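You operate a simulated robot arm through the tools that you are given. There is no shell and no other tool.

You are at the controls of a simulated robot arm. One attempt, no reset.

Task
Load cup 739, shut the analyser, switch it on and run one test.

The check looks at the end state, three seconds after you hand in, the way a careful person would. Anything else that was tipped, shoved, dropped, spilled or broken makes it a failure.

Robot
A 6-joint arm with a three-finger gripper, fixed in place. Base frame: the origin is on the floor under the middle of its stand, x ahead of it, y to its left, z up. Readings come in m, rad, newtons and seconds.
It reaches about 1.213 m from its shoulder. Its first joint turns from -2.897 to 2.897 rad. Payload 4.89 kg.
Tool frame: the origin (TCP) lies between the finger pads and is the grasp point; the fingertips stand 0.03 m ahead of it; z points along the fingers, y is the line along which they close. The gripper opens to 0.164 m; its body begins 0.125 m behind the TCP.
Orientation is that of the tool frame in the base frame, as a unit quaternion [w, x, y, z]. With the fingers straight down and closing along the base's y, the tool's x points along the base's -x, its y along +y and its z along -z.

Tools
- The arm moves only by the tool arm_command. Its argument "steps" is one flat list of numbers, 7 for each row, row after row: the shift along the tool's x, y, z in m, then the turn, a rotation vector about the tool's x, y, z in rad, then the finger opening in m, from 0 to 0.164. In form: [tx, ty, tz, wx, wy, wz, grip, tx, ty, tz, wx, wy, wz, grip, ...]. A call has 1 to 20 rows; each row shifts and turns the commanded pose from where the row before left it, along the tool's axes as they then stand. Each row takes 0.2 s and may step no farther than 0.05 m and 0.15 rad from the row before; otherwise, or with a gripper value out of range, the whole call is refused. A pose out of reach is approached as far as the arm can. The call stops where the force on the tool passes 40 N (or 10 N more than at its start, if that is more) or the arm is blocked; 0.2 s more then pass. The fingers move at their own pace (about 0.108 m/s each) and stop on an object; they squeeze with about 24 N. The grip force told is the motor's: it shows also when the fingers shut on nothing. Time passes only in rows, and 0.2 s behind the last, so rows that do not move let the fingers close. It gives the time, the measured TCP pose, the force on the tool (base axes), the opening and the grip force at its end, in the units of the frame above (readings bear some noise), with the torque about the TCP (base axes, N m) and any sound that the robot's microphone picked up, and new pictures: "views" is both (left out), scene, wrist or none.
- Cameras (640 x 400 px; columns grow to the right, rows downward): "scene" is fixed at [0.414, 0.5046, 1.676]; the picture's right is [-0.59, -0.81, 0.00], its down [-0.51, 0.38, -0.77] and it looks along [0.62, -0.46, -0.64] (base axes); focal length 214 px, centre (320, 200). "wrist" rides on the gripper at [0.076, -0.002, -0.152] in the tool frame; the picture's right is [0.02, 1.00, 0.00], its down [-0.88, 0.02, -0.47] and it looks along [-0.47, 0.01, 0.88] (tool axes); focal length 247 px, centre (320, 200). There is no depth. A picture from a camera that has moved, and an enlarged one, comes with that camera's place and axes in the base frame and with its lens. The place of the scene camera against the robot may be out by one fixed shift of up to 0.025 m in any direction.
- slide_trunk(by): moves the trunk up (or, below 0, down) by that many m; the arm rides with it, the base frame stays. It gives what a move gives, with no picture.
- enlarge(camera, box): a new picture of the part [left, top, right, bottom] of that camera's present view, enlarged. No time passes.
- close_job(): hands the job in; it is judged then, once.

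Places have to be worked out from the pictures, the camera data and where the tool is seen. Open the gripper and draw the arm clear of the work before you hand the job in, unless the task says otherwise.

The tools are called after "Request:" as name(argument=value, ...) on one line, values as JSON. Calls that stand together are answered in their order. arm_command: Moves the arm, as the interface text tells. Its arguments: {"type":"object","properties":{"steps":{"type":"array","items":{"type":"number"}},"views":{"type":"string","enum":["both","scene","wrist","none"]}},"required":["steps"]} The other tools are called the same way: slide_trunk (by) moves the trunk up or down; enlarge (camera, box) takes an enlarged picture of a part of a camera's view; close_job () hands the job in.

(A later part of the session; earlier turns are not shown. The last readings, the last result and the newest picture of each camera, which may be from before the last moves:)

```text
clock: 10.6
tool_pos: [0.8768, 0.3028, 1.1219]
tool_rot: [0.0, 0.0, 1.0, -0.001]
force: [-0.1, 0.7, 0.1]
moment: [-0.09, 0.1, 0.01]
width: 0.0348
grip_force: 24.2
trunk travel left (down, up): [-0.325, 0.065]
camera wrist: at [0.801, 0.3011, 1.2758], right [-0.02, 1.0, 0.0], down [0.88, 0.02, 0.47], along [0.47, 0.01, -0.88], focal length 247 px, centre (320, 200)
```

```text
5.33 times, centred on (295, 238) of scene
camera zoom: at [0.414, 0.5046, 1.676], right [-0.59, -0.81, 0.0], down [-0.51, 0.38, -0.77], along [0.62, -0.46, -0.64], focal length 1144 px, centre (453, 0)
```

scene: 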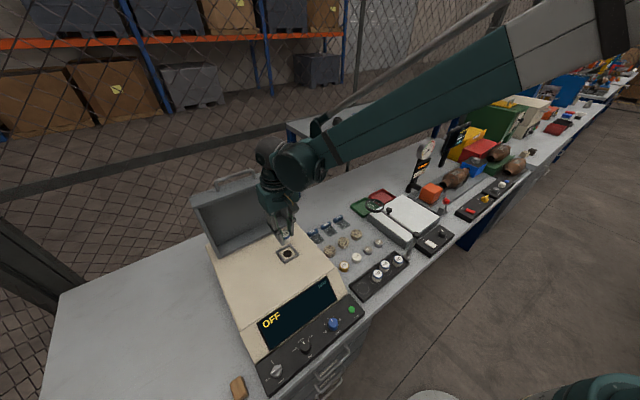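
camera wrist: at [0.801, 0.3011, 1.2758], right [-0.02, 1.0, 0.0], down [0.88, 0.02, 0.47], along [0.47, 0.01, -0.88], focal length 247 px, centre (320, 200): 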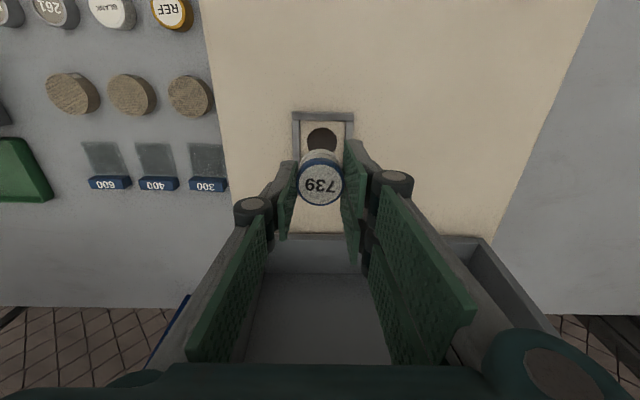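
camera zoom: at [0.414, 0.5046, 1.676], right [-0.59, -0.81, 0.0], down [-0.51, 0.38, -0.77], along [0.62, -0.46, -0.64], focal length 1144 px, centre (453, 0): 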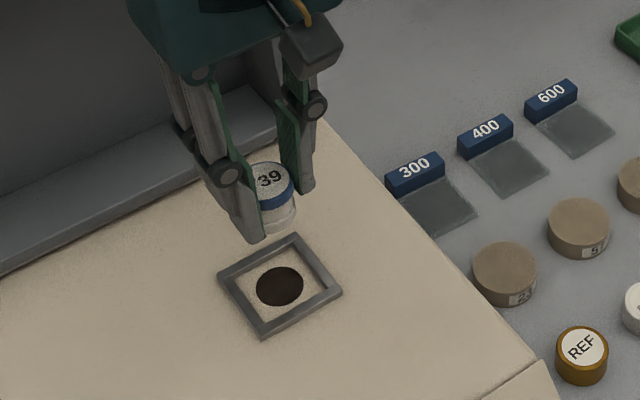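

The hole lies about 2.5 mm to +y and 2.5 mm to −x of the cup's present axis, well floor ≈0.997. I shift accordingly and descend to about 1.5 cm above the floor, then look.

Request:
arm_command(steps=[0.0025, 0.0025, 0.02, 0, 0, 0, 0.03, 0, 0, 0.02, 0, 0, 0, 0.03, 0, 0, 0.012, 0, 0, 0, 0.03, 0, 0, 0, 0, 0, 0, 0.03], views="both")

Request:
enlarge(camera="wrist", box=[240, 110, 400, 210])

Request:
enlarge(camera="scene", box=[265, 225, 325, 275])

```text
clock: 11.6
tool_pos: [0.8714, 0.3067, 1.0729]
tool_rot: [0.0, 0.0, 1.0, 0.0]
force: [-0.5, -0.4, 0.9]
moment: [-0.02, -0.02, 0.02]
width: 0.0342
grip_force: 23.6
trunk travel left (down, up): [-0.325, 0.065]
camera wrist: at [0.7961, 0.3055, 1.2254], right [-0.02, 1.0, 0.0], down [0.88, 0.02, 0.47], along [0.47, 0.01, -0.88], focal length 247 px, centre (320, 200)
```

scene: 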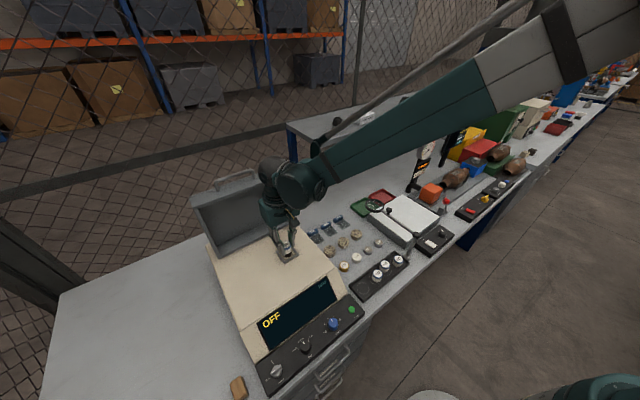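
wrist: 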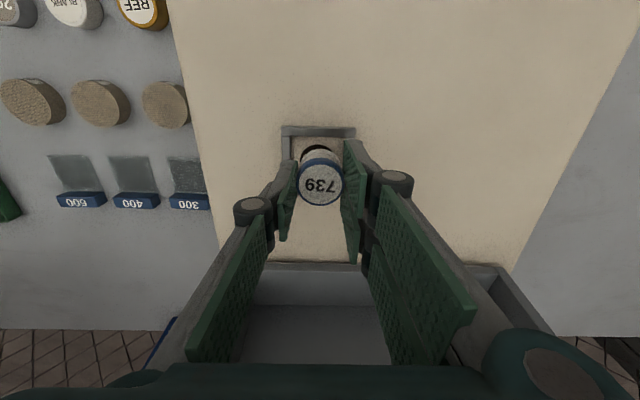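

```text
4.00 times, centred on (320, 160) of wrist
camera zoom: at [0.7961, 0.3055, 1.2254], right [-0.02, 1.0, 0.0], down [0.88, 0.02, 0.47], along [0.47, 0.01, -0.88], focal length 988 px, centre (320, 360)
```

zoom: 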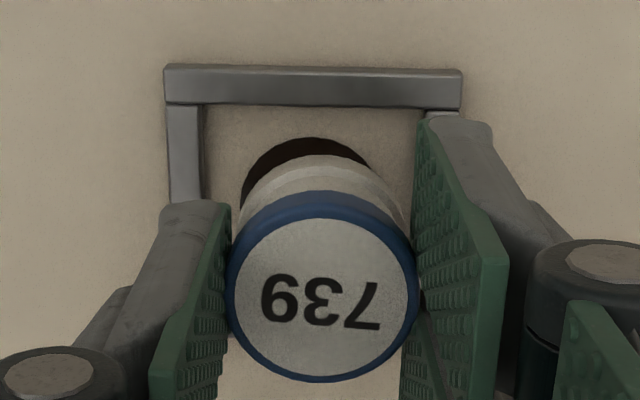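

```text
8.00 times, centred on (295, 250) of scene
camera zoom: at [0.414, 0.5046, 1.676], right [-0.59, -0.81, 0.0], down [-0.51, 0.38, -0.77], along [0.62, -0.46, -0.64], focal length 1716 px, centre (520, -200)
```

zoom: 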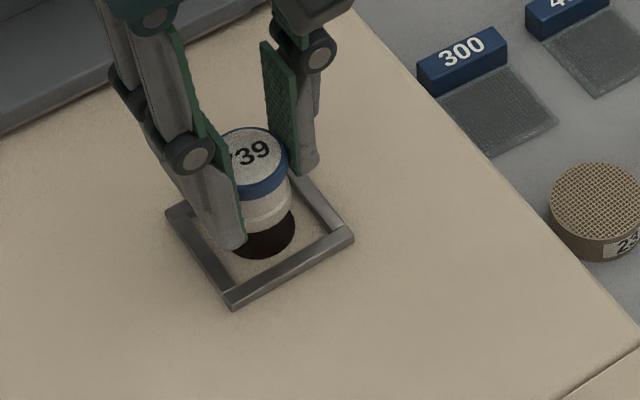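

Readings show the arm settled 2–3 mm further than commanded: the hole is now about 2 mm to −y and 2 mm to +x of the cup. I correct and descend most of the remaining ~23 mm, slowly.

Request:
arm_command(steps=[-0.002, -0.0022, 0, 0, 0, 0, 0.03, 0, 0, 0.005, 0, 0, 0, 0.03, 0, 0, 0.005, 0, 0, 0, 0.03, 0, 0, 0.004, 0, 0, 0, 0.03, 0, 0, 0, 0, 0, 0, 0.03, 0, 0, 0, 0, 0, 0, 0.03], views="both")

Request:
enlarge(camera="wrist", box=[240, 110, 400, 210])

Request:
enlarge(camera="scene", box=[265, 225, 325, 275])

```text
clock: 13.0
tool_pos: [0.8763, 0.3049, 1.059]
tool_rot: [-0.001, 0.0, 1.0, 0.0]
force: [-0.3, 0.3, -0.3]
moment: [0.02, 0.01, 0.01]
width: 0.0346
grip_force: 23.9
trunk travel left (down, up): [-0.325, 0.065]
camera wrist: at [0.7994, 0.3043, 1.2098], right [-0.02, 1.0, 0.0], down [0.88, 0.02, 0.47], along [0.47, 0.01, -0.88], focal length 247 px, centre (320, 200)
```

scene: 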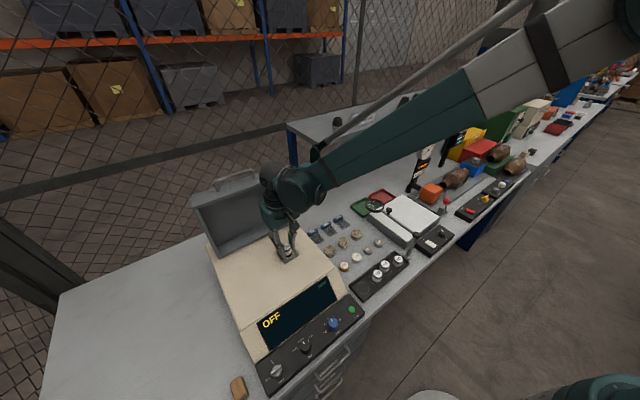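
wrist: 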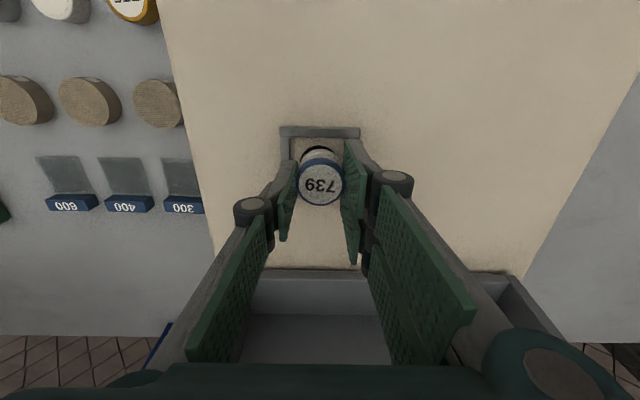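

```text
4.00 times, centred on (320, 160) of wrist
camera zoom: at [0.7994, 0.3043, 1.2098], right [-0.02, 1.0, 0.0], down [0.88, 0.02, 0.47], along [0.47, 0.01, -0.88], focal length 988 px, centre (320, 360)
```

zoom: 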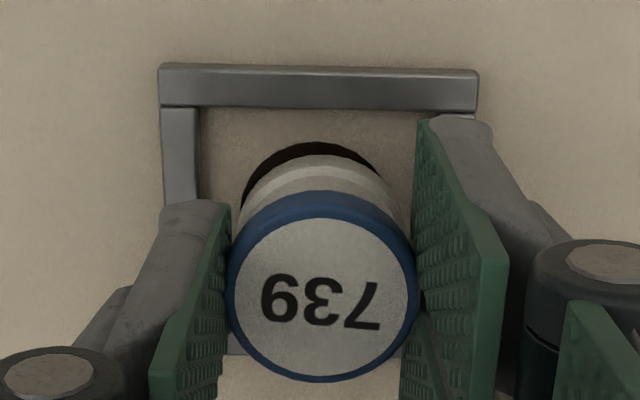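

```text
8.00 times, centred on (295, 250) of scene
camera zoom: at [0.414, 0.5046, 1.676], right [-0.59, -0.81, 0.0], down [-0.51, 0.38, -0.77], along [0.62, -0.46, -0.64], focal length 1716 px, centre (520, -200)
```

zoom: 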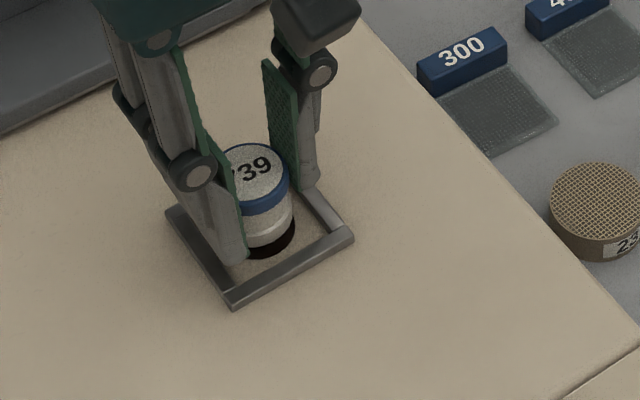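

Cup bottom is about 1 cm over the floor, centred within about 1.3 mm. I nudge and descend in small steps watching the force.

Request:
arm_command(steps=[0.001, -0.001, 0.003, 0, 0, 0, 0.03, 0, 0, 0.003, 0, 0, 0, 0.03, 0, 0, 0, 0, 0, 0, 0.03], views="none")

Request:
arm_command(steps=[0, 0, 0.002, 0, 0, 0, 0.03, 0, 0, 0, 0, 0, 0, 0.03], views="both")

Request:
enlarge(camera="scene", box=[265, 225, 325, 275])

Request:
enlarge(camera="wrist", box=[240, 110, 400, 210])

```text
clock: 13.8
tool_pos: [0.8762, 0.3048, 1.0515]
tool_rot: [0.0, 0.0, 1.0, 0.001]
force: [0.3, 0.2, -1.0]
moment: [0.01, 0.02, 0.0]
width: 0.0344
grip_force: 24.0
trunk travel left (down, up): [-0.325, 0.065]
```

```text
clock: 14.4
tool_pos: [0.874, 0.3049, 1.0487]
tool_rot: [-0.001, 0.0, 1.0, 0.0]
force: [-0.1, 0.5, -0.6]
moment: [0.01, 0.0, 0.04]
width: 0.0341
grip_force: 24.3
trunk travel left (down, up): [-0.325, 0.065]
camera wrist: at [0.799, 0.3034, 1.2018], right [-0.02, 1.0, 0.0], down [0.88, 0.02, 0.47], along [0.47, 0.01, -0.88], focal length 247 px, centre (320, 200)
```

scene: 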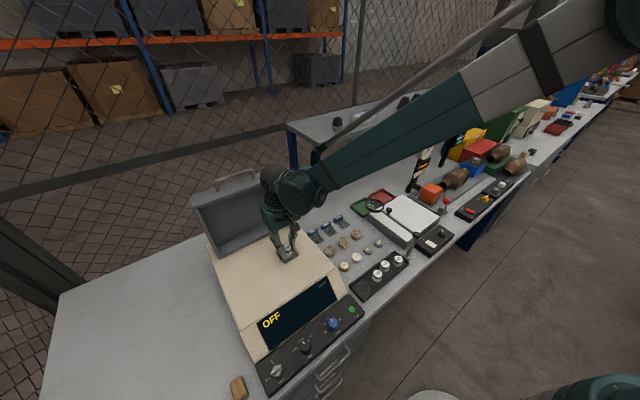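
wrist: 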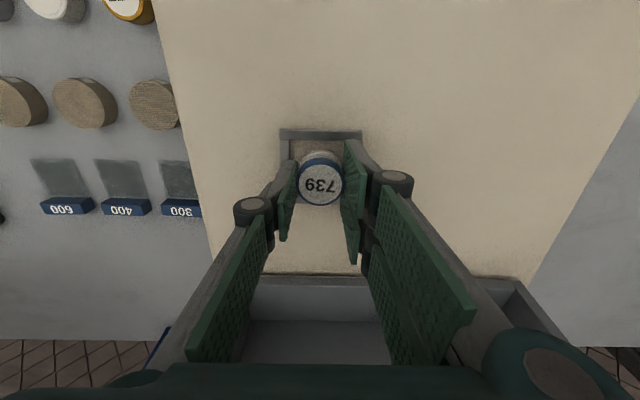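

```text
8.00 times, centred on (295, 250) of scene
camera zoom: at [0.414, 0.5046, 1.676], right [-0.59, -0.81, 0.0], down [-0.51, 0.38, -0.77], along [0.62, -0.46, -0.64], focal length 1716 px, centre (520, -200)
```

zoom: 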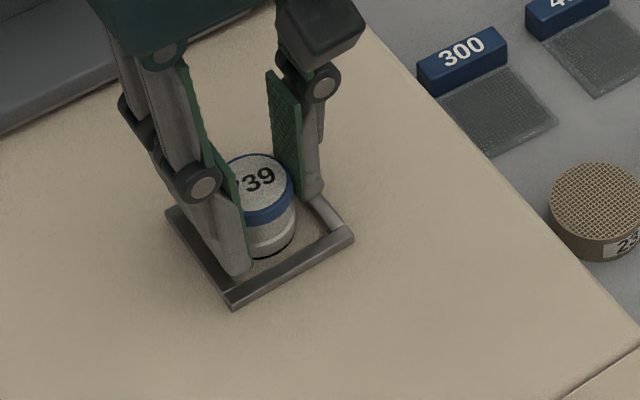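

```text
4.00 times, centred on (320, 160) of wrist
camera zoom: at [0.799, 0.3034, 1.2018], right [-0.02, 1.0, 0.0], down [0.88, 0.02, 0.47], along [0.47, 0.01, -0.88], focal length 988 px, centre (320, 360)
```

zoom: 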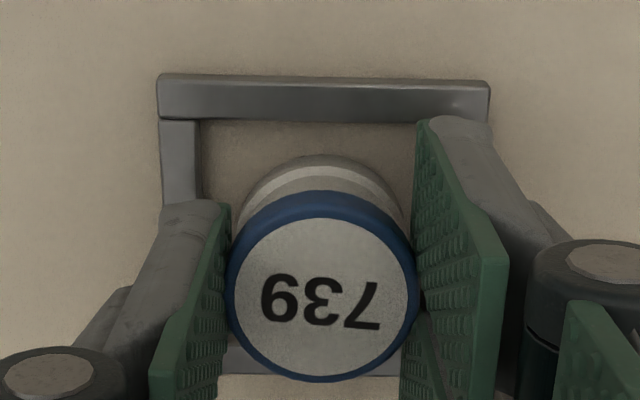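

The cup now covers the hole and is within about a millimetre of the floor, with no contact force yet. I continue in 1 mm steps.

Request:
arm_command(steps=[0, 0, 0.001, 0, 0, 0, 0.03, 0, 0, 0, 0, 0, 0, 0.03, 0, 0, 0, 0, 0, 0, 0.03], views="none")

Request:
arm_command(steps=[0, 0, 0.001, 0, 0, 0, 0.03, 0, 0, 0, 0, 0, 0, 0.03, 0, 0, 0, 0, 0, 0, 0.03], views="none")

```text
clock: 15.2
tool_pos: [0.875, 0.3048, 1.0491]
tool_rot: [0.0, 0.0, 1.0, 0.0]
force: [0.4, 0.7, -0.7]
moment: [-0.04, 0.0, 0.01]
width: 0.0343
grip_force: 24.3
trunk travel left (down, up): [-0.325, 0.065]
```

```text
clock: 16.0
tool_pos: [0.8737, 0.3041, 1.0487]
tool_rot: [0.0, 0.001, 1.0, 0.0]
force: [2.7, 1.0, 11.7]
moment: [-0.03, -0.12, 0.02]
width: 0.0345
grip_force: 24.2
trunk travel left (down, up): [-0.325, 0.065]
```

Contact at 11.7 N: the cup rests on the floor. I relieve by 0.5 mm and open the fingers to 0.06, then look.

Request:
arm_command(steps=[0, 0, -0.0006, 0, 0, 0, 0.03, 0, 0, 0, 0, 0, 0, 0.036, 0, 0, 0, 0, 0, 0, 0.045, 0, 0, 0, 0, 0, 0, 0.058, 0, 0, 0, 0, 0, 0, 0.058], views="both")

Request:
enlarge(camera="scene", box=[265, 225, 325, 275])

Request:
enlarge(camera="wrist", box=[240, 110, 400, 210])

```text
clock: 17.2
tool_pos: [0.8737, 0.3052, 1.0488]
tool_rot: [0.0, 0.0, 1.0, 0.0]
force: [-0.5, -0.3, -1.1]
moment: [-0.01, 0.01, -0.03]
width: 0.058
grip_force: 0.0
trunk travel left (down, up): [-0.325, 0.065]
camera wrist: at [0.7982, 0.3034, 1.2005], right [-0.02, 1.0, 0.0], down [0.88, 0.02, 0.47], along [0.47, 0.01, -0.88], focal length 247 px, centre (320, 200)
```

scene: 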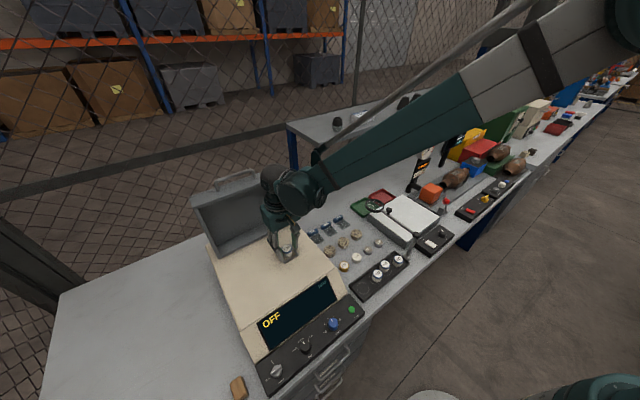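
wrist: 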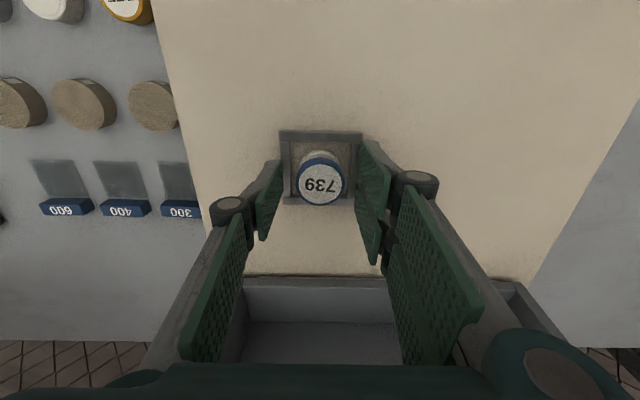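

```text
8.00 times, centred on (295, 250) of scene
camera zoom: at [0.414, 0.5046, 1.676], right [-0.59, -0.81, 0.0], down [-0.51, 0.38, -0.77], along [0.62, -0.46, -0.64], focal length 1716 px, centre (520, -200)
```

zoom: 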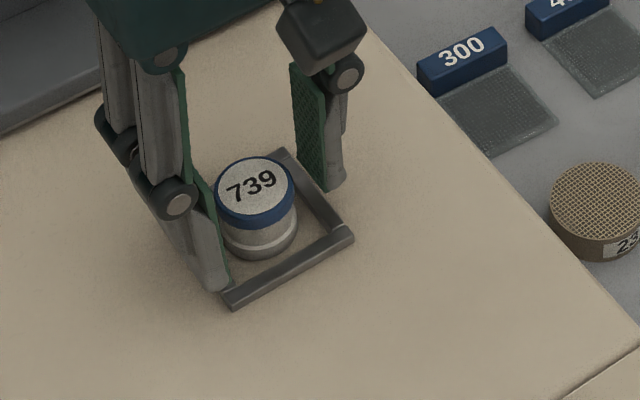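

```text
4.00 times, centred on (320, 160) of wrist
camera zoom: at [0.7982, 0.3034, 1.2005], right [-0.02, 1.0, 0.0], down [0.88, 0.02, 0.47], along [0.47, 0.01, -0.88], focal length 988 px, centre (320, 360)
```

zoom: 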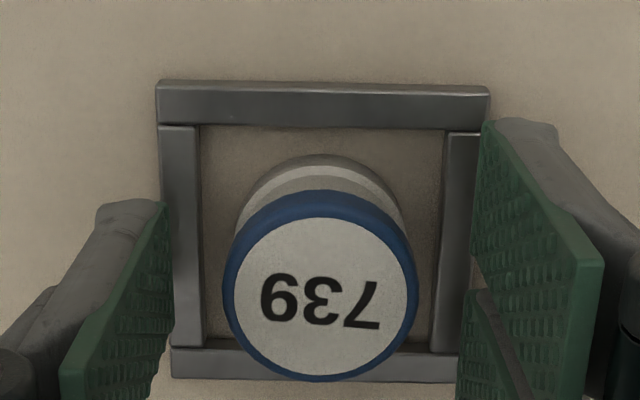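

Cup 739 stands upright inside the frame over the hole. I raise straight up and back off, then inspect the lid and its handle.

Request:
arm_command(steps=[0, 0, -0.03, 0, 0, 0, 0.058, 0, 0, -0.05, 0, 0, 0, 0.058, 0, 0, -0.05, 0, 0, 0, 0.058, 0, 0, -0.05, 0, 0, 0, 0.058, 0.04, 0, -0.02, 0, 0, 0, 0.058, 0.05, 0, 0, 0, 0, 0, 0.058, 0.05, 0, 0, 0, 0, 0, 0.1, 0.05, 0, 0, 0, 0, 0, 0.164, 0.03, 0, 0, 0, 0, 0, 0.164, 0, 0, 0, 0, 0, 0, 0.164], views="both")

Request:
enlarge(camera="wrist", box=[200, 180, 460, 370])

Request:
enlarge(camera="scene", box=[185, 160, 305, 260])

```text
clock: 19.4
tool_pos: [0.6502, 0.3065, 1.2491]
tool_rot: [0.0, 0.0, 1.0, 0.0]
force: [-1.1, 0.6, 0.4]
moment: [0.03, -0.18, 0.02]
width: 0.1641
grip_force: 0.2
trunk travel left (down, up): [-0.325, 0.065]
camera wrist: at [0.5754, 0.3049, 1.4019], right [-0.02, 1.0, 0.0], down [0.88, 0.02, 0.47], along [0.47, 0.01, -0.88], focal length 247 px, centre (320, 200)
```

scene: 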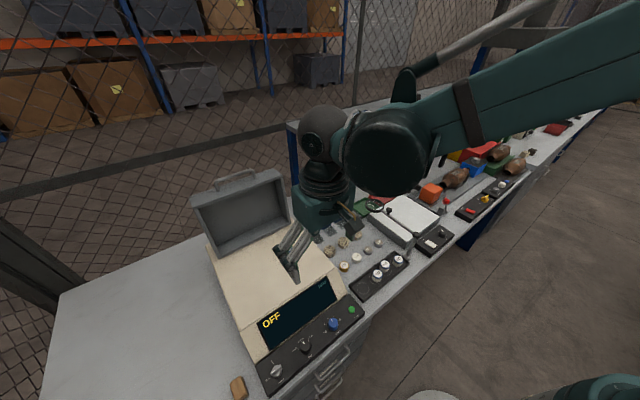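
wrist: 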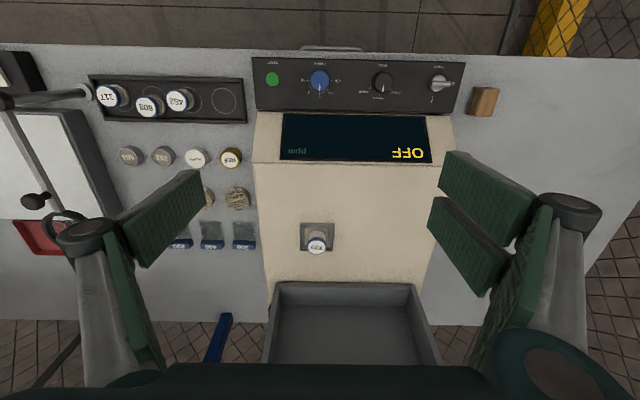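

```text
2.11 times, centred on (330, 275) of wrist
camera zoom: at [0.5754, 0.3049, 1.4019], right [-0.02, 1.0, 0.0], down [0.88, 0.02, 0.47], along [0.47, 0.01, -0.88], focal length 520 px, centre (299, 42)
```

zoom: 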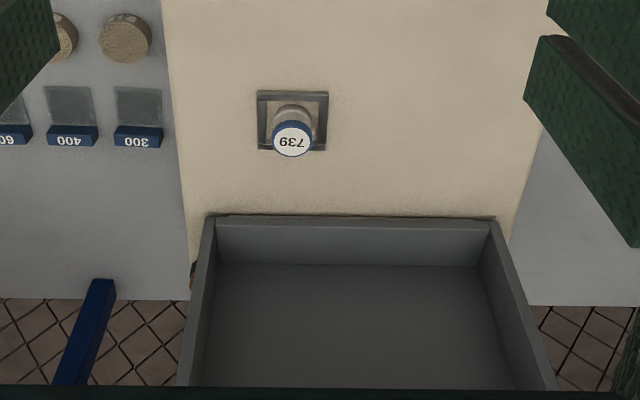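

```text
4.00 times, centred on (245, 210) of scene
camera zoom: at [0.414, 0.5046, 1.676], right [-0.59, -0.81, 0.0], down [-0.51, 0.38, -0.77], along [0.62, -0.46, -0.64], focal length 858 px, centre (620, 160)
```

zoom: 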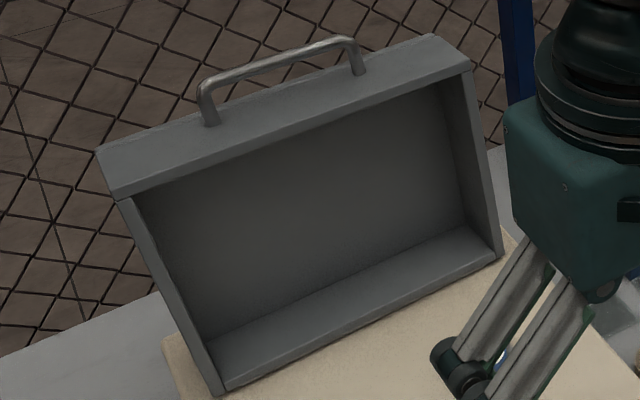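

Cup is seated well. The lid stands open about 90° (rim x≈1.0, top z≈1.24), its handle bar near (1.06, 0.37, 1.27). I raise, shift toward +y and pitch the tool 45° forward to see the handle with the wrist camera.

Request:
arm_command(steps=[0, 0.03, -0.04, 0, 0, 0, 0.164, 0, 0.03, -0.04, 0, 0, 0, 0.164, 0, 0, 0, 0, -0.131, 0, 0.164, 0, 0, 0, 0, -0.131, 0, 0.164, 0, 0, 0, 0, -0.131, 0, 0.164, 0, 0, 0, 0, -0.131, 0, 0.164, 0, 0, 0, 0, 0, 0, 0.164], views="both")

```text
clock: 21.0
tool_pos: [0.6552, 0.3654, 1.3288]
tool_rot: [0.26, 0.0, 0.966, -0.001]
force: [-0.3, -0.1, -0.2]
moment: [0.01, -0.07, -0.02]
width: 0.1639
grip_force: 0.0
trunk travel left (down, up): [-0.325, 0.065]
camera wrist: at [0.5121, 0.3634, 1.4216], right [-0.02, 1.0, -0.01], down [0.52, 0.02, 0.85], along [0.85, 0.01, -0.52], focal length 247 px, centre (320, 200)
```

scene: 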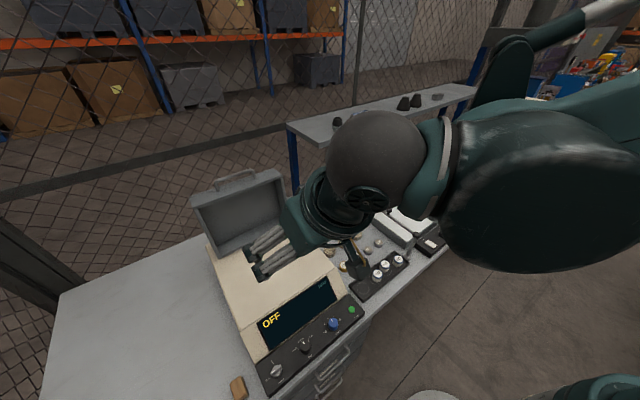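
wrist: 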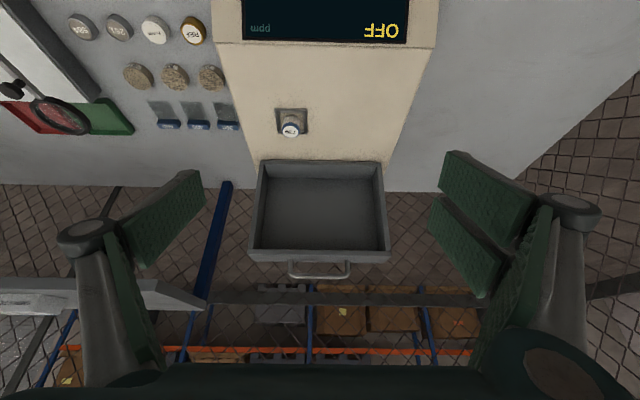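

Now the lid and handle are visible from the front; I enlarge to measure them.

Request:
enlarge(camera="wrist", box=[230, 140, 410, 290])

Request:
enlarge(camera="wrist", box=[280, 240, 360, 290])

```text
2.67 times, centred on (320, 215) of wrist
camera zoom: at [0.5121, 0.3634, 1.4216], right [-0.02, 1.0, -0.01], down [0.52, 0.02, 0.85], along [0.85, 0.01, -0.52], focal length 659 px, centre (320, 160)
```

zoom: 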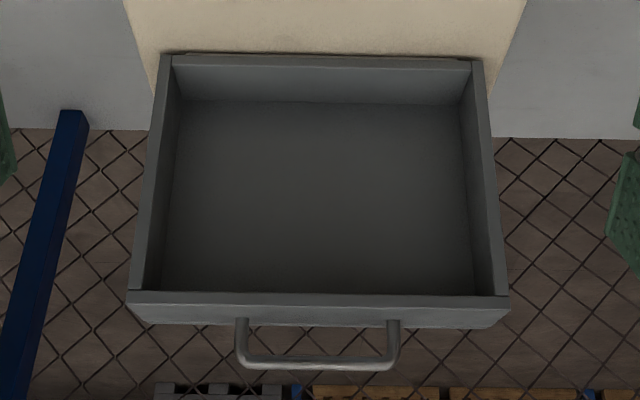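

```text
8.00 times, centred on (320, 265) of wrist
camera zoom: at [0.5121, 0.3634, 1.4216], right [-0.02, 1.0, -0.01], down [0.52, 0.02, 0.85], along [0.85, 0.01, -0.52], focal length 1976 px, centre (320, -320)
```

zoom: 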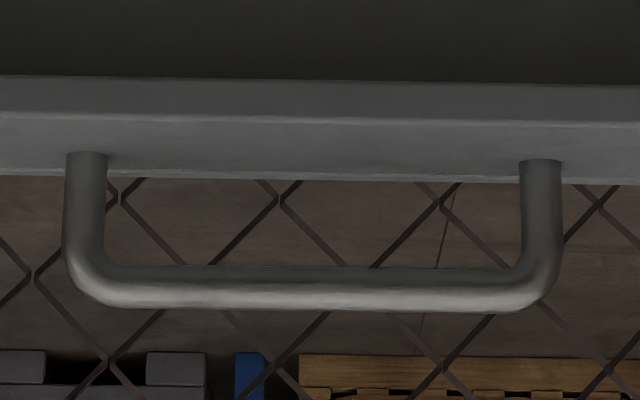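

Handle bar measured: centre ≈(1.078, 0.370, 1.271), 12 mm thick, 0.13 m long, 36 mm off the lid wall; hinge line ≈(1.00, 1.00). I will cage the bar between the fingers at 45° pitch; first I yaw the tool by 90° so the fingers close across the bar, and pitch further.

Request:
arm_command(steps=[0, 0, 0, 0, 0, 0.131, 0.1, 0, 0, 0, 0, 0, 0.131, 0.06, 0, 0, 0, 0, 0, 0.131, 0.06, 0, 0, 0, 0, 0, 0.131, 0.06, 0, 0, 0, 0, 0, 0.131, 0.06, 0, 0, 0, 0, 0, 0.131, 0.06, 0, 0, 0, 0, 0, 0.131, 0.06, 0, 0, 0, 0, 0, 0.131, 0.06, 0, 0, 0, 0, 0, 0.131, 0.06, 0, 0, 0, 0, 0, 0.131, 0.06, 0, 0, 0, 0, 0, 0.131, 0.06, 0, 0, 0, 0, 0, 0.1298, 0.06, 0, 0, 0, -0.131, 0, 0, 0.06, 0, 0, 0, -0.131, 0, 0, 0.06, 0, 0, 0, 0, 0, 0, 0.06], views="both")

```text
clock: 24.2
tool_pos: [0.6541, 0.3658, 1.3271]
tool_rot: [0.271, 0.653, 0.653, 0.271]
force: [0.1, -0.6, 0.4]
moment: [-0.02, -0.05, -0.05]
width: 0.0601
grip_force: 0.0
trunk travel left (down, up): [-0.325, 0.065]
camera wrist: at [0.5454, 0.4423, 1.4346], right [0.71, 0.02, 0.71], down [-0.32, -0.88, 0.35], along [0.63, -0.47, -0.61], focal length 247 px, centre (320, 200)
```

scene: 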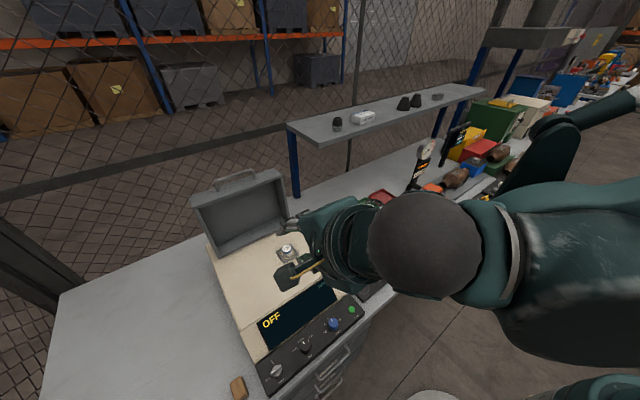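
wrist: 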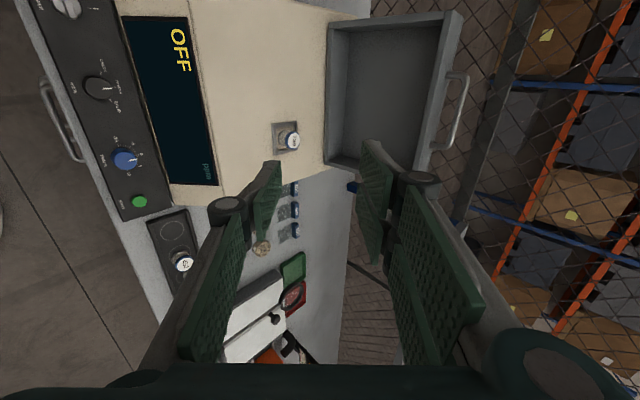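

Orientation is as wanted (fingers pointing 45° forward-down, closing across the bar). I move to a pre-approach about 13 cm short of the bar along the tool axis.

Request:
arm_command(steps=[0.0004, 0.0325, 0.026, 0, 0, 0, 0.05, 0.0004, 0.0325, 0.026, 0, 0, 0, 0.05, 0.0004, 0.0325, 0.026, 0, 0, 0, 0.05, 0.0004, 0.0325, 0.026, 0, 0, 0, 0.05, 0.0004, 0.0325, 0.026, 0, 0, 0, 0.05, 0.0004, 0.0325, 0.026, 0, 0, 0, 0.05, 0.0004, 0.0325, 0.026, 0, 0, 0, 0.05, 0.0004, 0.0325, 0.026, 0, 0, 0, 0.05, 0, 0, 0, 0, 0, 0, 0.05, 0, 0, 0, 0, 0, 0, 0.05], views="both")

Request:
enlarge(camera="wrist", box=[220, 60, 440, 220])

Request:
enlarge(camera="scene", box=[180, 110, 320, 230])

```text
clock: 26.4
tool_pos: [0.9874, 0.3681, 1.3638]
tool_rot: [0.272, 0.653, 0.653, 0.271]
force: [-0.2, -0.9, -0.1]
moment: [0.04, -0.01, 0.03]
width: 0.0499
grip_force: 0.1
trunk travel left (down, up): [-0.325, 0.065]
camera wrist: at [0.8785, 0.4439, 1.4708], right [0.71, 0.02, 0.71], down [-0.32, -0.88, 0.35], along [0.63, -0.47, -0.62], focal length 247 px, centre (320, 200)
```

scene: 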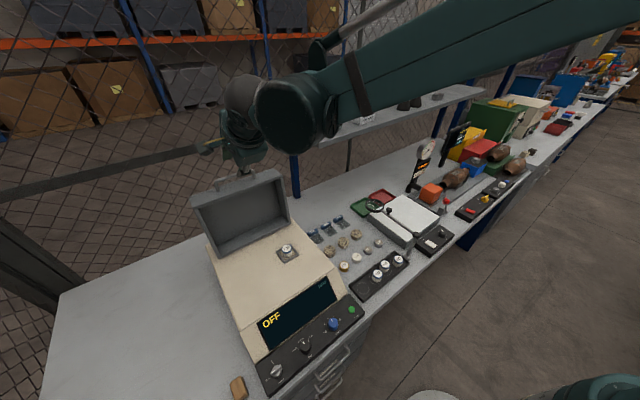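
wrist: 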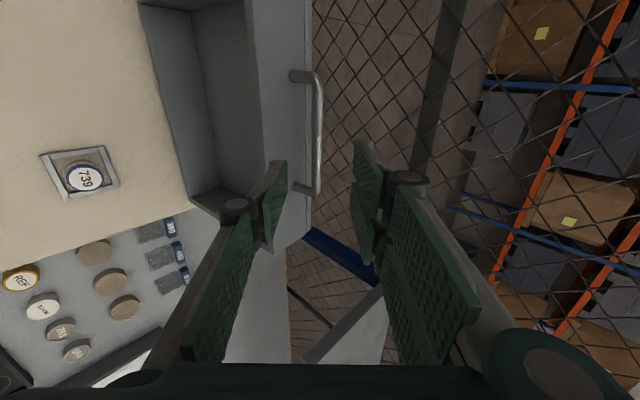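

```text
2.50 times, centred on (330, 140) of wrist
camera zoom: at [0.8785, 0.4439, 1.4708], right [0.71, 0.02, 0.71], down [-0.32, -0.88, 0.35], along [0.63, -0.47, -0.62], focal length 617 px, centre (295, 350)
```

zoom: 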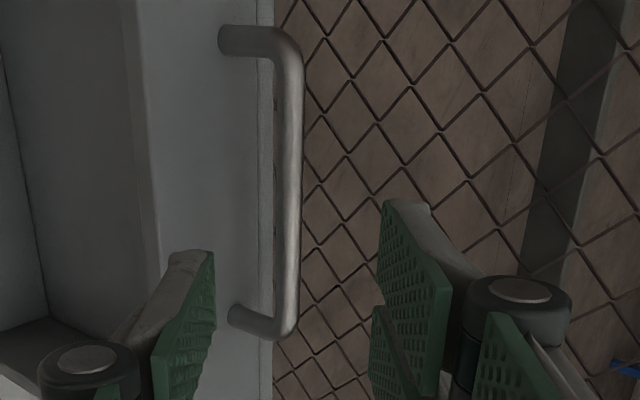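

```text
3.33 times, centred on (250, 170) of scene
camera zoom: at [0.414, 0.5046, 1.676], right [-0.59, -0.81, 0.0], down [-0.51, 0.38, -0.77], along [0.62, -0.46, -0.64], focal length 715 px, centre (553, 300)
```

zoom: 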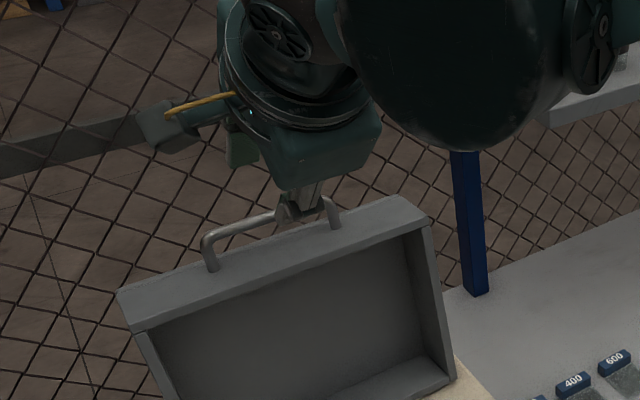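

Bar sits 4 mm toward the front finger from the mid-plane and about 0.13 m ahead. I narrow to 28 mm, correct by 4 mm and advance 7 cm, then check.

Request:
arm_command(steps=[0.002, -0.004, 0, 0, 0, 0, 0.028, 0, 0, 0.03, 0, 0, 0, 0.028, 0, 0, 0.025, 0, 0, 0, 0.028, 0, 0, 0.015, 0, 0, 0, 0.028, 0, 0, 0, 0, 0, 0, 0.028, 0, 0, 0, 0, 0, 0, 0.028], views="both")

Request:
enlarge(camera="wrist", box=[220, 60, 440, 220])

Request:
enlarge(camera="scene", box=[190, 150, 290, 220])

```text
clock: 27.8
tool_pos: [1.0321, 0.3698, 1.3122]
tool_rot: [0.271, 0.653, 0.653, 0.272]
force: [-0.4, 0.0, 0.7]
moment: [0.04, 0.0, 0.01]
width: 0.028
grip_force: 0.0
trunk travel left (down, up): [-0.325, 0.065]
camera wrist: at [0.924, 0.445, 1.4201], right [0.71, 0.02, 0.71], down [-0.32, -0.88, 0.35], along [0.63, -0.47, -0.62], focal length 247 px, centre (320, 200)
```

scene: 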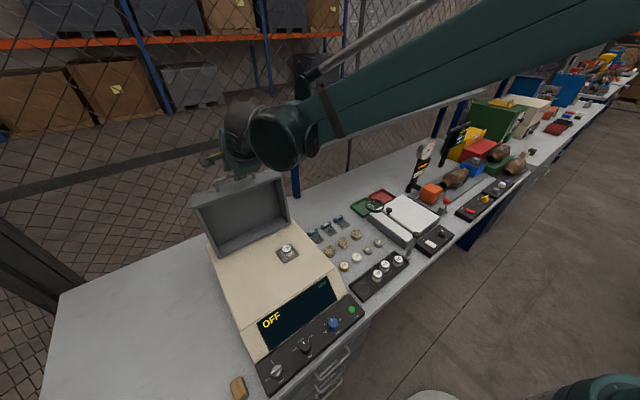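
wrist: 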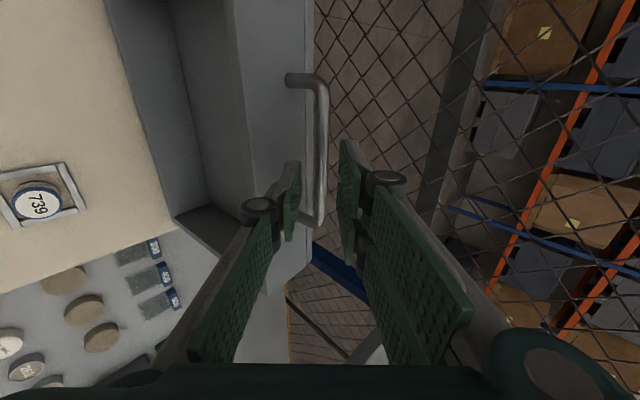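

```text
2.50 times, centred on (330, 140) of wrist
camera zoom: at [0.924, 0.445, 1.4201], right [0.71, 0.02, 0.71], down [-0.32, -0.88, 0.35], along [0.63, -0.47, -0.62], focal length 617 px, centre (295, 350)
```

zoom: 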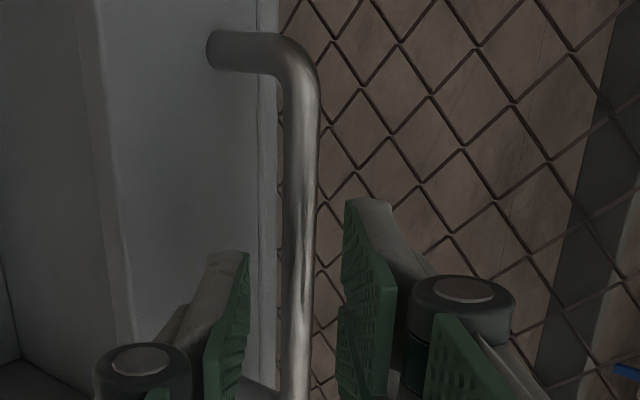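

```text
5.71 times, centred on (240, 185) of scene
camera zoom: at [0.414, 0.5046, 1.676], right [-0.59, -0.81, 0.0], down [-0.51, 0.38, -0.77], along [0.62, -0.46, -0.64], focal length 1226 px, centre (777, 286)
```

zoom: 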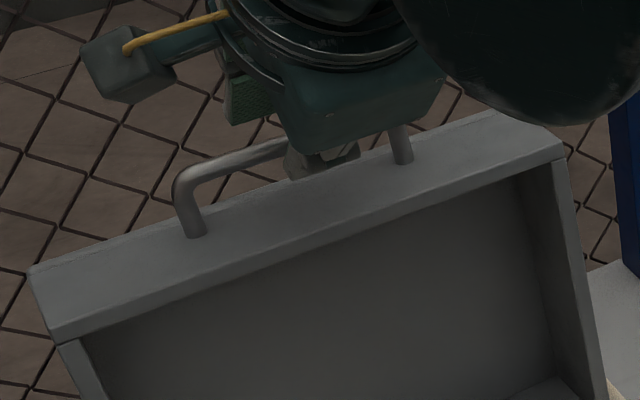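

Bar is centred between the fingers, about 3 cm beyond the tips. I advance 4 cm so the bar lies between the fingertips.

Request:
arm_command(steps=[0, 0, 0.015, 0, 0, 0, 0.028, 0, 0, 0.015, 0, 0, 0, 0.028, 0, 0, 0.01, 0, 0, 0, 0.028, 0, 0, 0, 0, 0, 0, 0.028, 0, 0, 0, 0, 0, 0, 0.028], views="both")

Request:
enlarge(camera="wrist", box=[220, 80, 420, 220])

Request:
enlarge(camera="scene", box=[190, 150, 290, 220])

```text
clock: 29.0
tool_pos: [1.059, 0.3681, 1.2846]
tool_rot: [0.271, 0.654, 0.652, 0.271]
force: [-0.4, -0.5, 0.0]
moment: [0.02, -0.03, 0.0]
width: 0.0282
grip_force: 0.0
trunk travel left (down, up): [-0.325, 0.065]
camera wrist: at [0.9514, 0.4444, 1.3917], right [0.71, 0.02, 0.71], down [-0.32, -0.88, 0.35], along [0.63, -0.47, -0.62], focal length 247 px, centre (320, 200)
```

scene: 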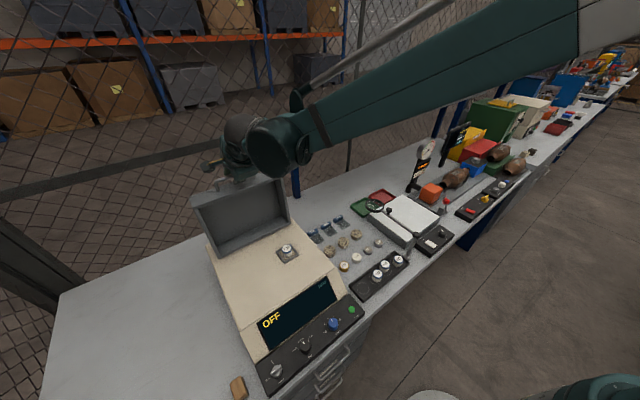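
wrist: 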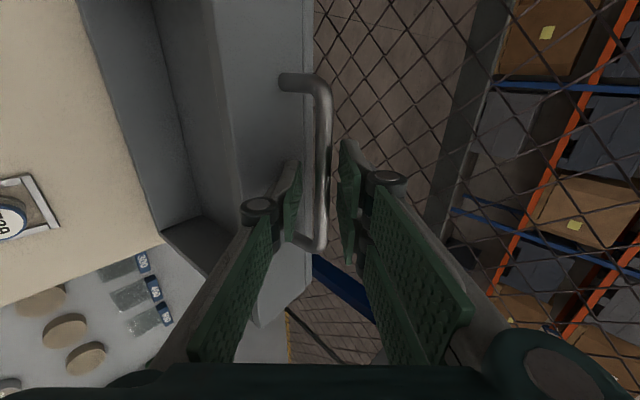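

```text
2.86 times, centred on (320, 150) of wrist
camera zoom: at [0.9514, 0.4444, 1.3917], right [0.71, 0.02, 0.71], down [-0.32, -0.88, 0.35], along [0.63, -0.47, -0.62], focal length 706 px, centre (320, 343)
```

zoom: 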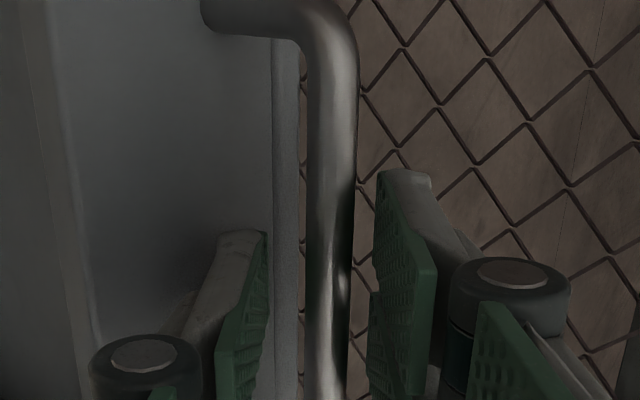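

```text
5.71 times, centred on (240, 185) of scene
camera zoom: at [0.414, 0.5046, 1.676], right [-0.59, -0.81, 0.0], down [-0.51, 0.38, -0.77], along [0.62, -0.46, -0.64], focal length 1226 px, centre (777, 286)
```

zoom: 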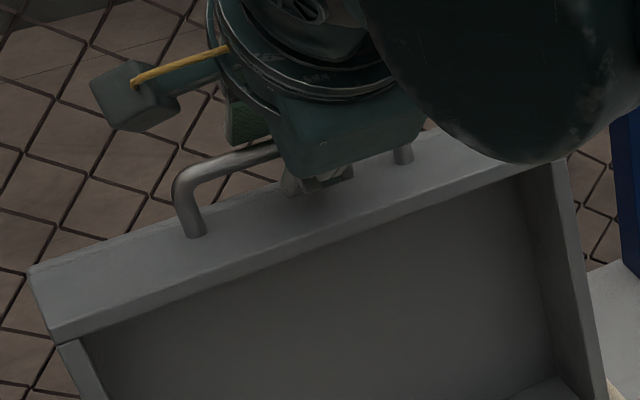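

The bar is between the pads about 1 cm inside the tips with no contact force. I close on the bar to hold the lid positively.

Request:
arm_command(steps=[0, 0, 0, 0, 0, 0, 0.02, 0, 0, 0, 0, 0, 0, 0.012, 0, 0, 0, 0, 0, 0, 0.004, 0, 0, 0, 0, 0, 0, 0.004], views="wrist")

Request:
enlarge(camera="wrist", box=[220, 80, 420, 220])

```text
clock: 30.0
tool_pos: [1.06, 0.3684, 1.2866]
tool_rot: [0.27, 0.653, 0.653, 0.272]
force: [10.2, 2.6, 17.9]
moment: [0.86, -0.3, -0.58]
width: 0.0111
grip_force: 45.0
trunk travel left (down, up): [-0.325, 0.065]
camera wrist: at [0.9513, 0.4444, 1.3925], right [0.71, 0.02, 0.71], down [-0.32, -0.88, 0.35], along [0.63, -0.47, -0.61], focal length 247 px, centre (320, 200)
```

wrist: 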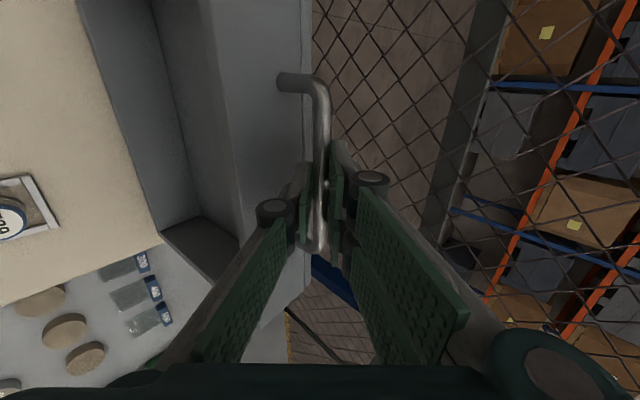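

```text
2.86 times, centred on (320, 150) of wrist
camera zoom: at [0.9513, 0.4444, 1.3925], right [0.71, 0.02, 0.71], down [-0.32, -0.88, 0.35], along [0.63, -0.47, -0.61], focal length 706 px, centre (320, 343)
```

zoom: 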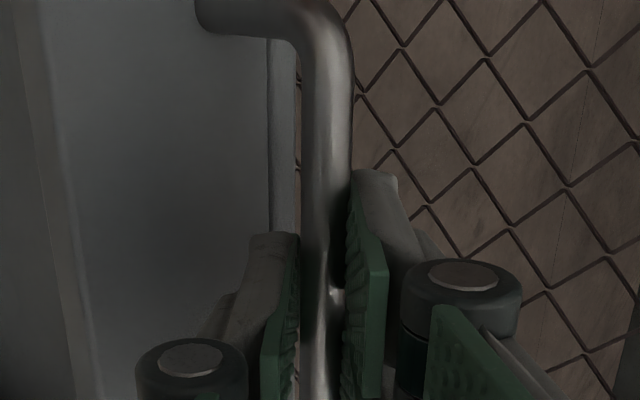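

Gripped at 11 mm; 20 N radial preload shows the tool about 2–3 mm too low. I relieve that, then swing the first 10° along the arc about the hinge and read the force.

Request:
arm_command(steps=[0, 0.0024, -0.0012, 0, 0, 0, 0.004, 0, -0.0066, -0.0104, 0, 0, 0, 0.004, 0, -0.0066, -0.0104, 0, 0, 0, 0.004, 0, -0.0074, -0.0097, 0, 0, 0, 0.004, 0, -0.0074, -0.0097, 0, 0, 0, 0.004, 0, 0, 0, 0, 0, 0, 0.004], views="both")

```text
clock: 31.4
tool_pos: [1.0132, 0.3679, 1.2948]
tool_rot: [0.271, 0.653, 0.653, 0.271]
force: [1.2, -20.1, -13.6]
moment: [-0.34, 0.21, -1.27]
width: 0.0112
grip_force: 44.9
trunk travel left (down, up): [-0.325, 0.065]
camera wrist: at [0.9042, 0.4447, 1.4017], right [0.71, 0.02, 0.71], down [-0.32, -0.88, 0.35], along [0.63, -0.47, -0.62], focal length 247 px, centre (320, 200)
```

scene: 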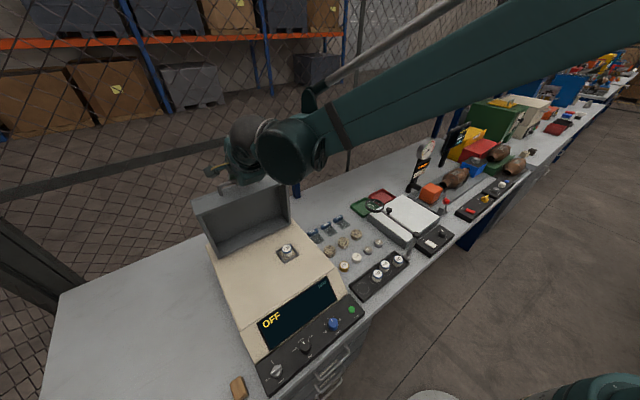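
wrist: 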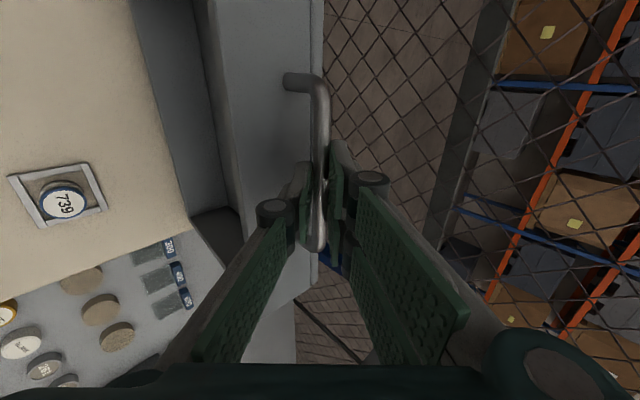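

The lid follows (about 10°). Lateral −20 N and −13 N radial preload: I trim 3 mm to −y and 2 mm inward, and swing on to about 25°.

Request:
arm_command(steps=[-0.003, -0.0015, 0.0013, 0, 0, 0, 0.004, 0, -0.0082, -0.009, 0, 0, 0, 0.004, 0, -0.0083, -0.009, 0, 0, 0, 0.004, 0, -0.009, -0.0083, 0, 0, 0, 0.004, 0, -0.009, -0.0082, 0, 0, 0, 0.004, 0, -0.0097, -0.0074, 0, 0, 0, 0.004, 0, -0.0097, -0.0074, 0, 0, 0, 0.004, 0, 0, 0, 0, 0, 0, 0.004], views="wrist")

```text
clock: 33.2
tool_pos: [0.9382, 0.3688, 1.29]
tool_rot: [0.271, 0.653, 0.653, 0.27]
force: [-0.6, 13.7, 13.8]
moment: [0.81, -0.13, 0.02]
width: 0.0111
grip_force: 45.5
trunk travel left (down, up): [-0.325, 0.065]
camera wrist: at [0.8299, 0.4445, 1.3973], right [0.71, 0.02, 0.71], down [-0.32, -0.88, 0.35], along [0.63, -0.47, -0.61], focal length 247 px, centre (320, 200)
```

wrist: 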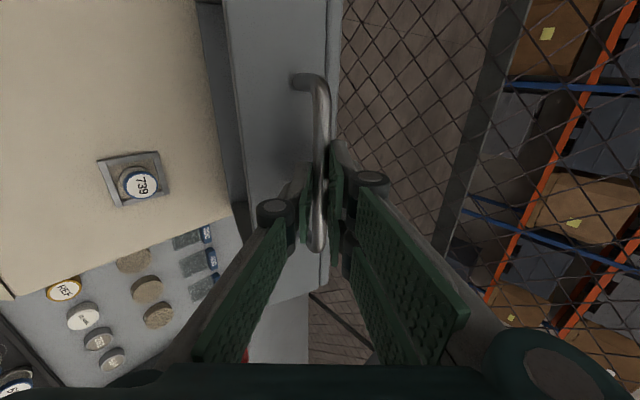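

Continuing: forces are modest (±14 N), so trims of about 1 mm suffice. I swing on to about 45°.

Request:
arm_command(steps=[0.0012, 0.0006, -0.0008, 0, 0, 0, 0.004, 0, -0.0103, -0.0067, 0, 0, 0, 0.004, 0, -0.0103, -0.0066, 0, 0, 0, 0.004, 0, -0.0108, -0.0057, 0, 0, 0, 0.004, 0, -0.0108, -0.0056, 0, 0, 0, 0.004, 0, -0.0113, -0.0047, 0, 0, 0, 0.004, 0, -0.0113, -0.0046, 0, 0, 0, 0.004, 0, -0.0117, -0.0037, 0, 0, 0, 0.004, 0, -0.0116, -0.0037, 0, 0, 0, 0.004, 0, 0, 0, 0, 0, 0, 0.004], views="both")

```text
clock: 35.4
tool_pos: [0.8491, 0.3685, 1.2583]
tool_rot: [0.271, 0.653, 0.654, 0.271]
force: [5.5, 9.0, -11.1]
moment: [0.28, 0.07, 0.19]
width: 0.0109
grip_force: 45.2
trunk travel left (down, up): [-0.325, 0.065]
camera wrist: at [0.7395, 0.4444, 1.3645], right [0.71, 0.02, 0.71], down [-0.32, -0.88, 0.35], along [0.63, -0.47, -0.62], focal length 247 px, centre (320, 200)
```

scene: 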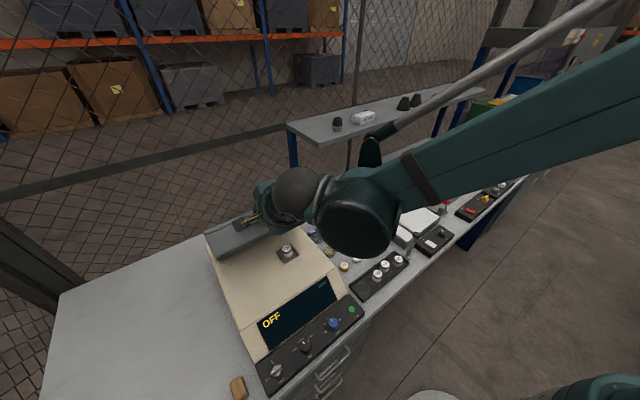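
wrist: 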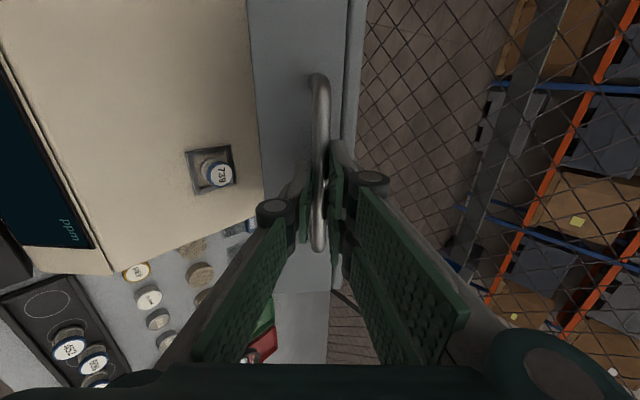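

Tracks the predicted arc within 2–3 mm. I continue from 45° to 70°.

Request:
arm_command(steps=[0.0006, -0.0119, -0.0027, 0, 0, 0, 0.004, 0, -0.0119, -0.0026, 0, 0, 0, 0.004, 0, -0.0121, -0.0017, 0, 0, 0, 0.004, 0, -0.0121, -0.0016, 0, 0, 0, 0.004, 0, -0.0123, -0.0006, 0, 0, 0, 0.004, 0, -0.0122, -0.0005, 0, 0, 0, 0.004, 0, -0.0123, 0.0005, 0, 0, 0, 0.004, 0, -0.0122, 0.0005, 0, 0, 0, 0.004, 0, -0.0121, 0.0016, 0, 0, 0, 0.004, 0, -0.0121, 0.0017, 0, 0, 0, 0.004, 0, 0, 0, 0, 0, 0, 0.004], views="both")

```text
clock: 37.8
tool_pos: [0.7575, 0.368, 1.1782]
tool_rot: [0.272, 0.654, 0.652, 0.272]
force: [-4.2, -5.6, 3.0]
moment: [-0.97, -0.03, -0.07]
width: 0.0113
grip_force: 44.6
trunk travel left (down, up): [-0.325, 0.065]
camera wrist: at [0.6492, 0.4446, 1.283], right [0.71, 0.02, 0.71], down [-0.32, -0.88, 0.35], along [0.63, -0.47, -0.62], focal length 247 px, centre (320, 200)
```

scene: 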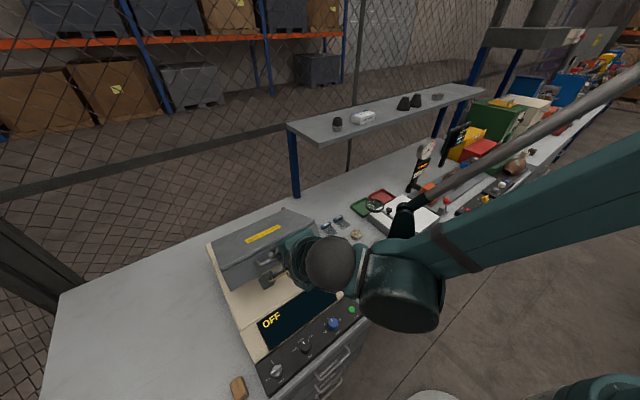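
wrist: 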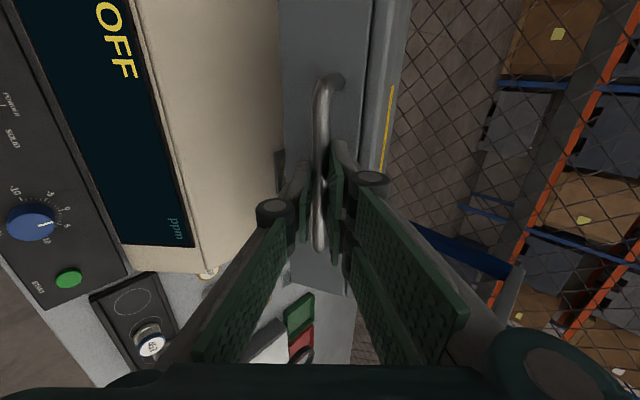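

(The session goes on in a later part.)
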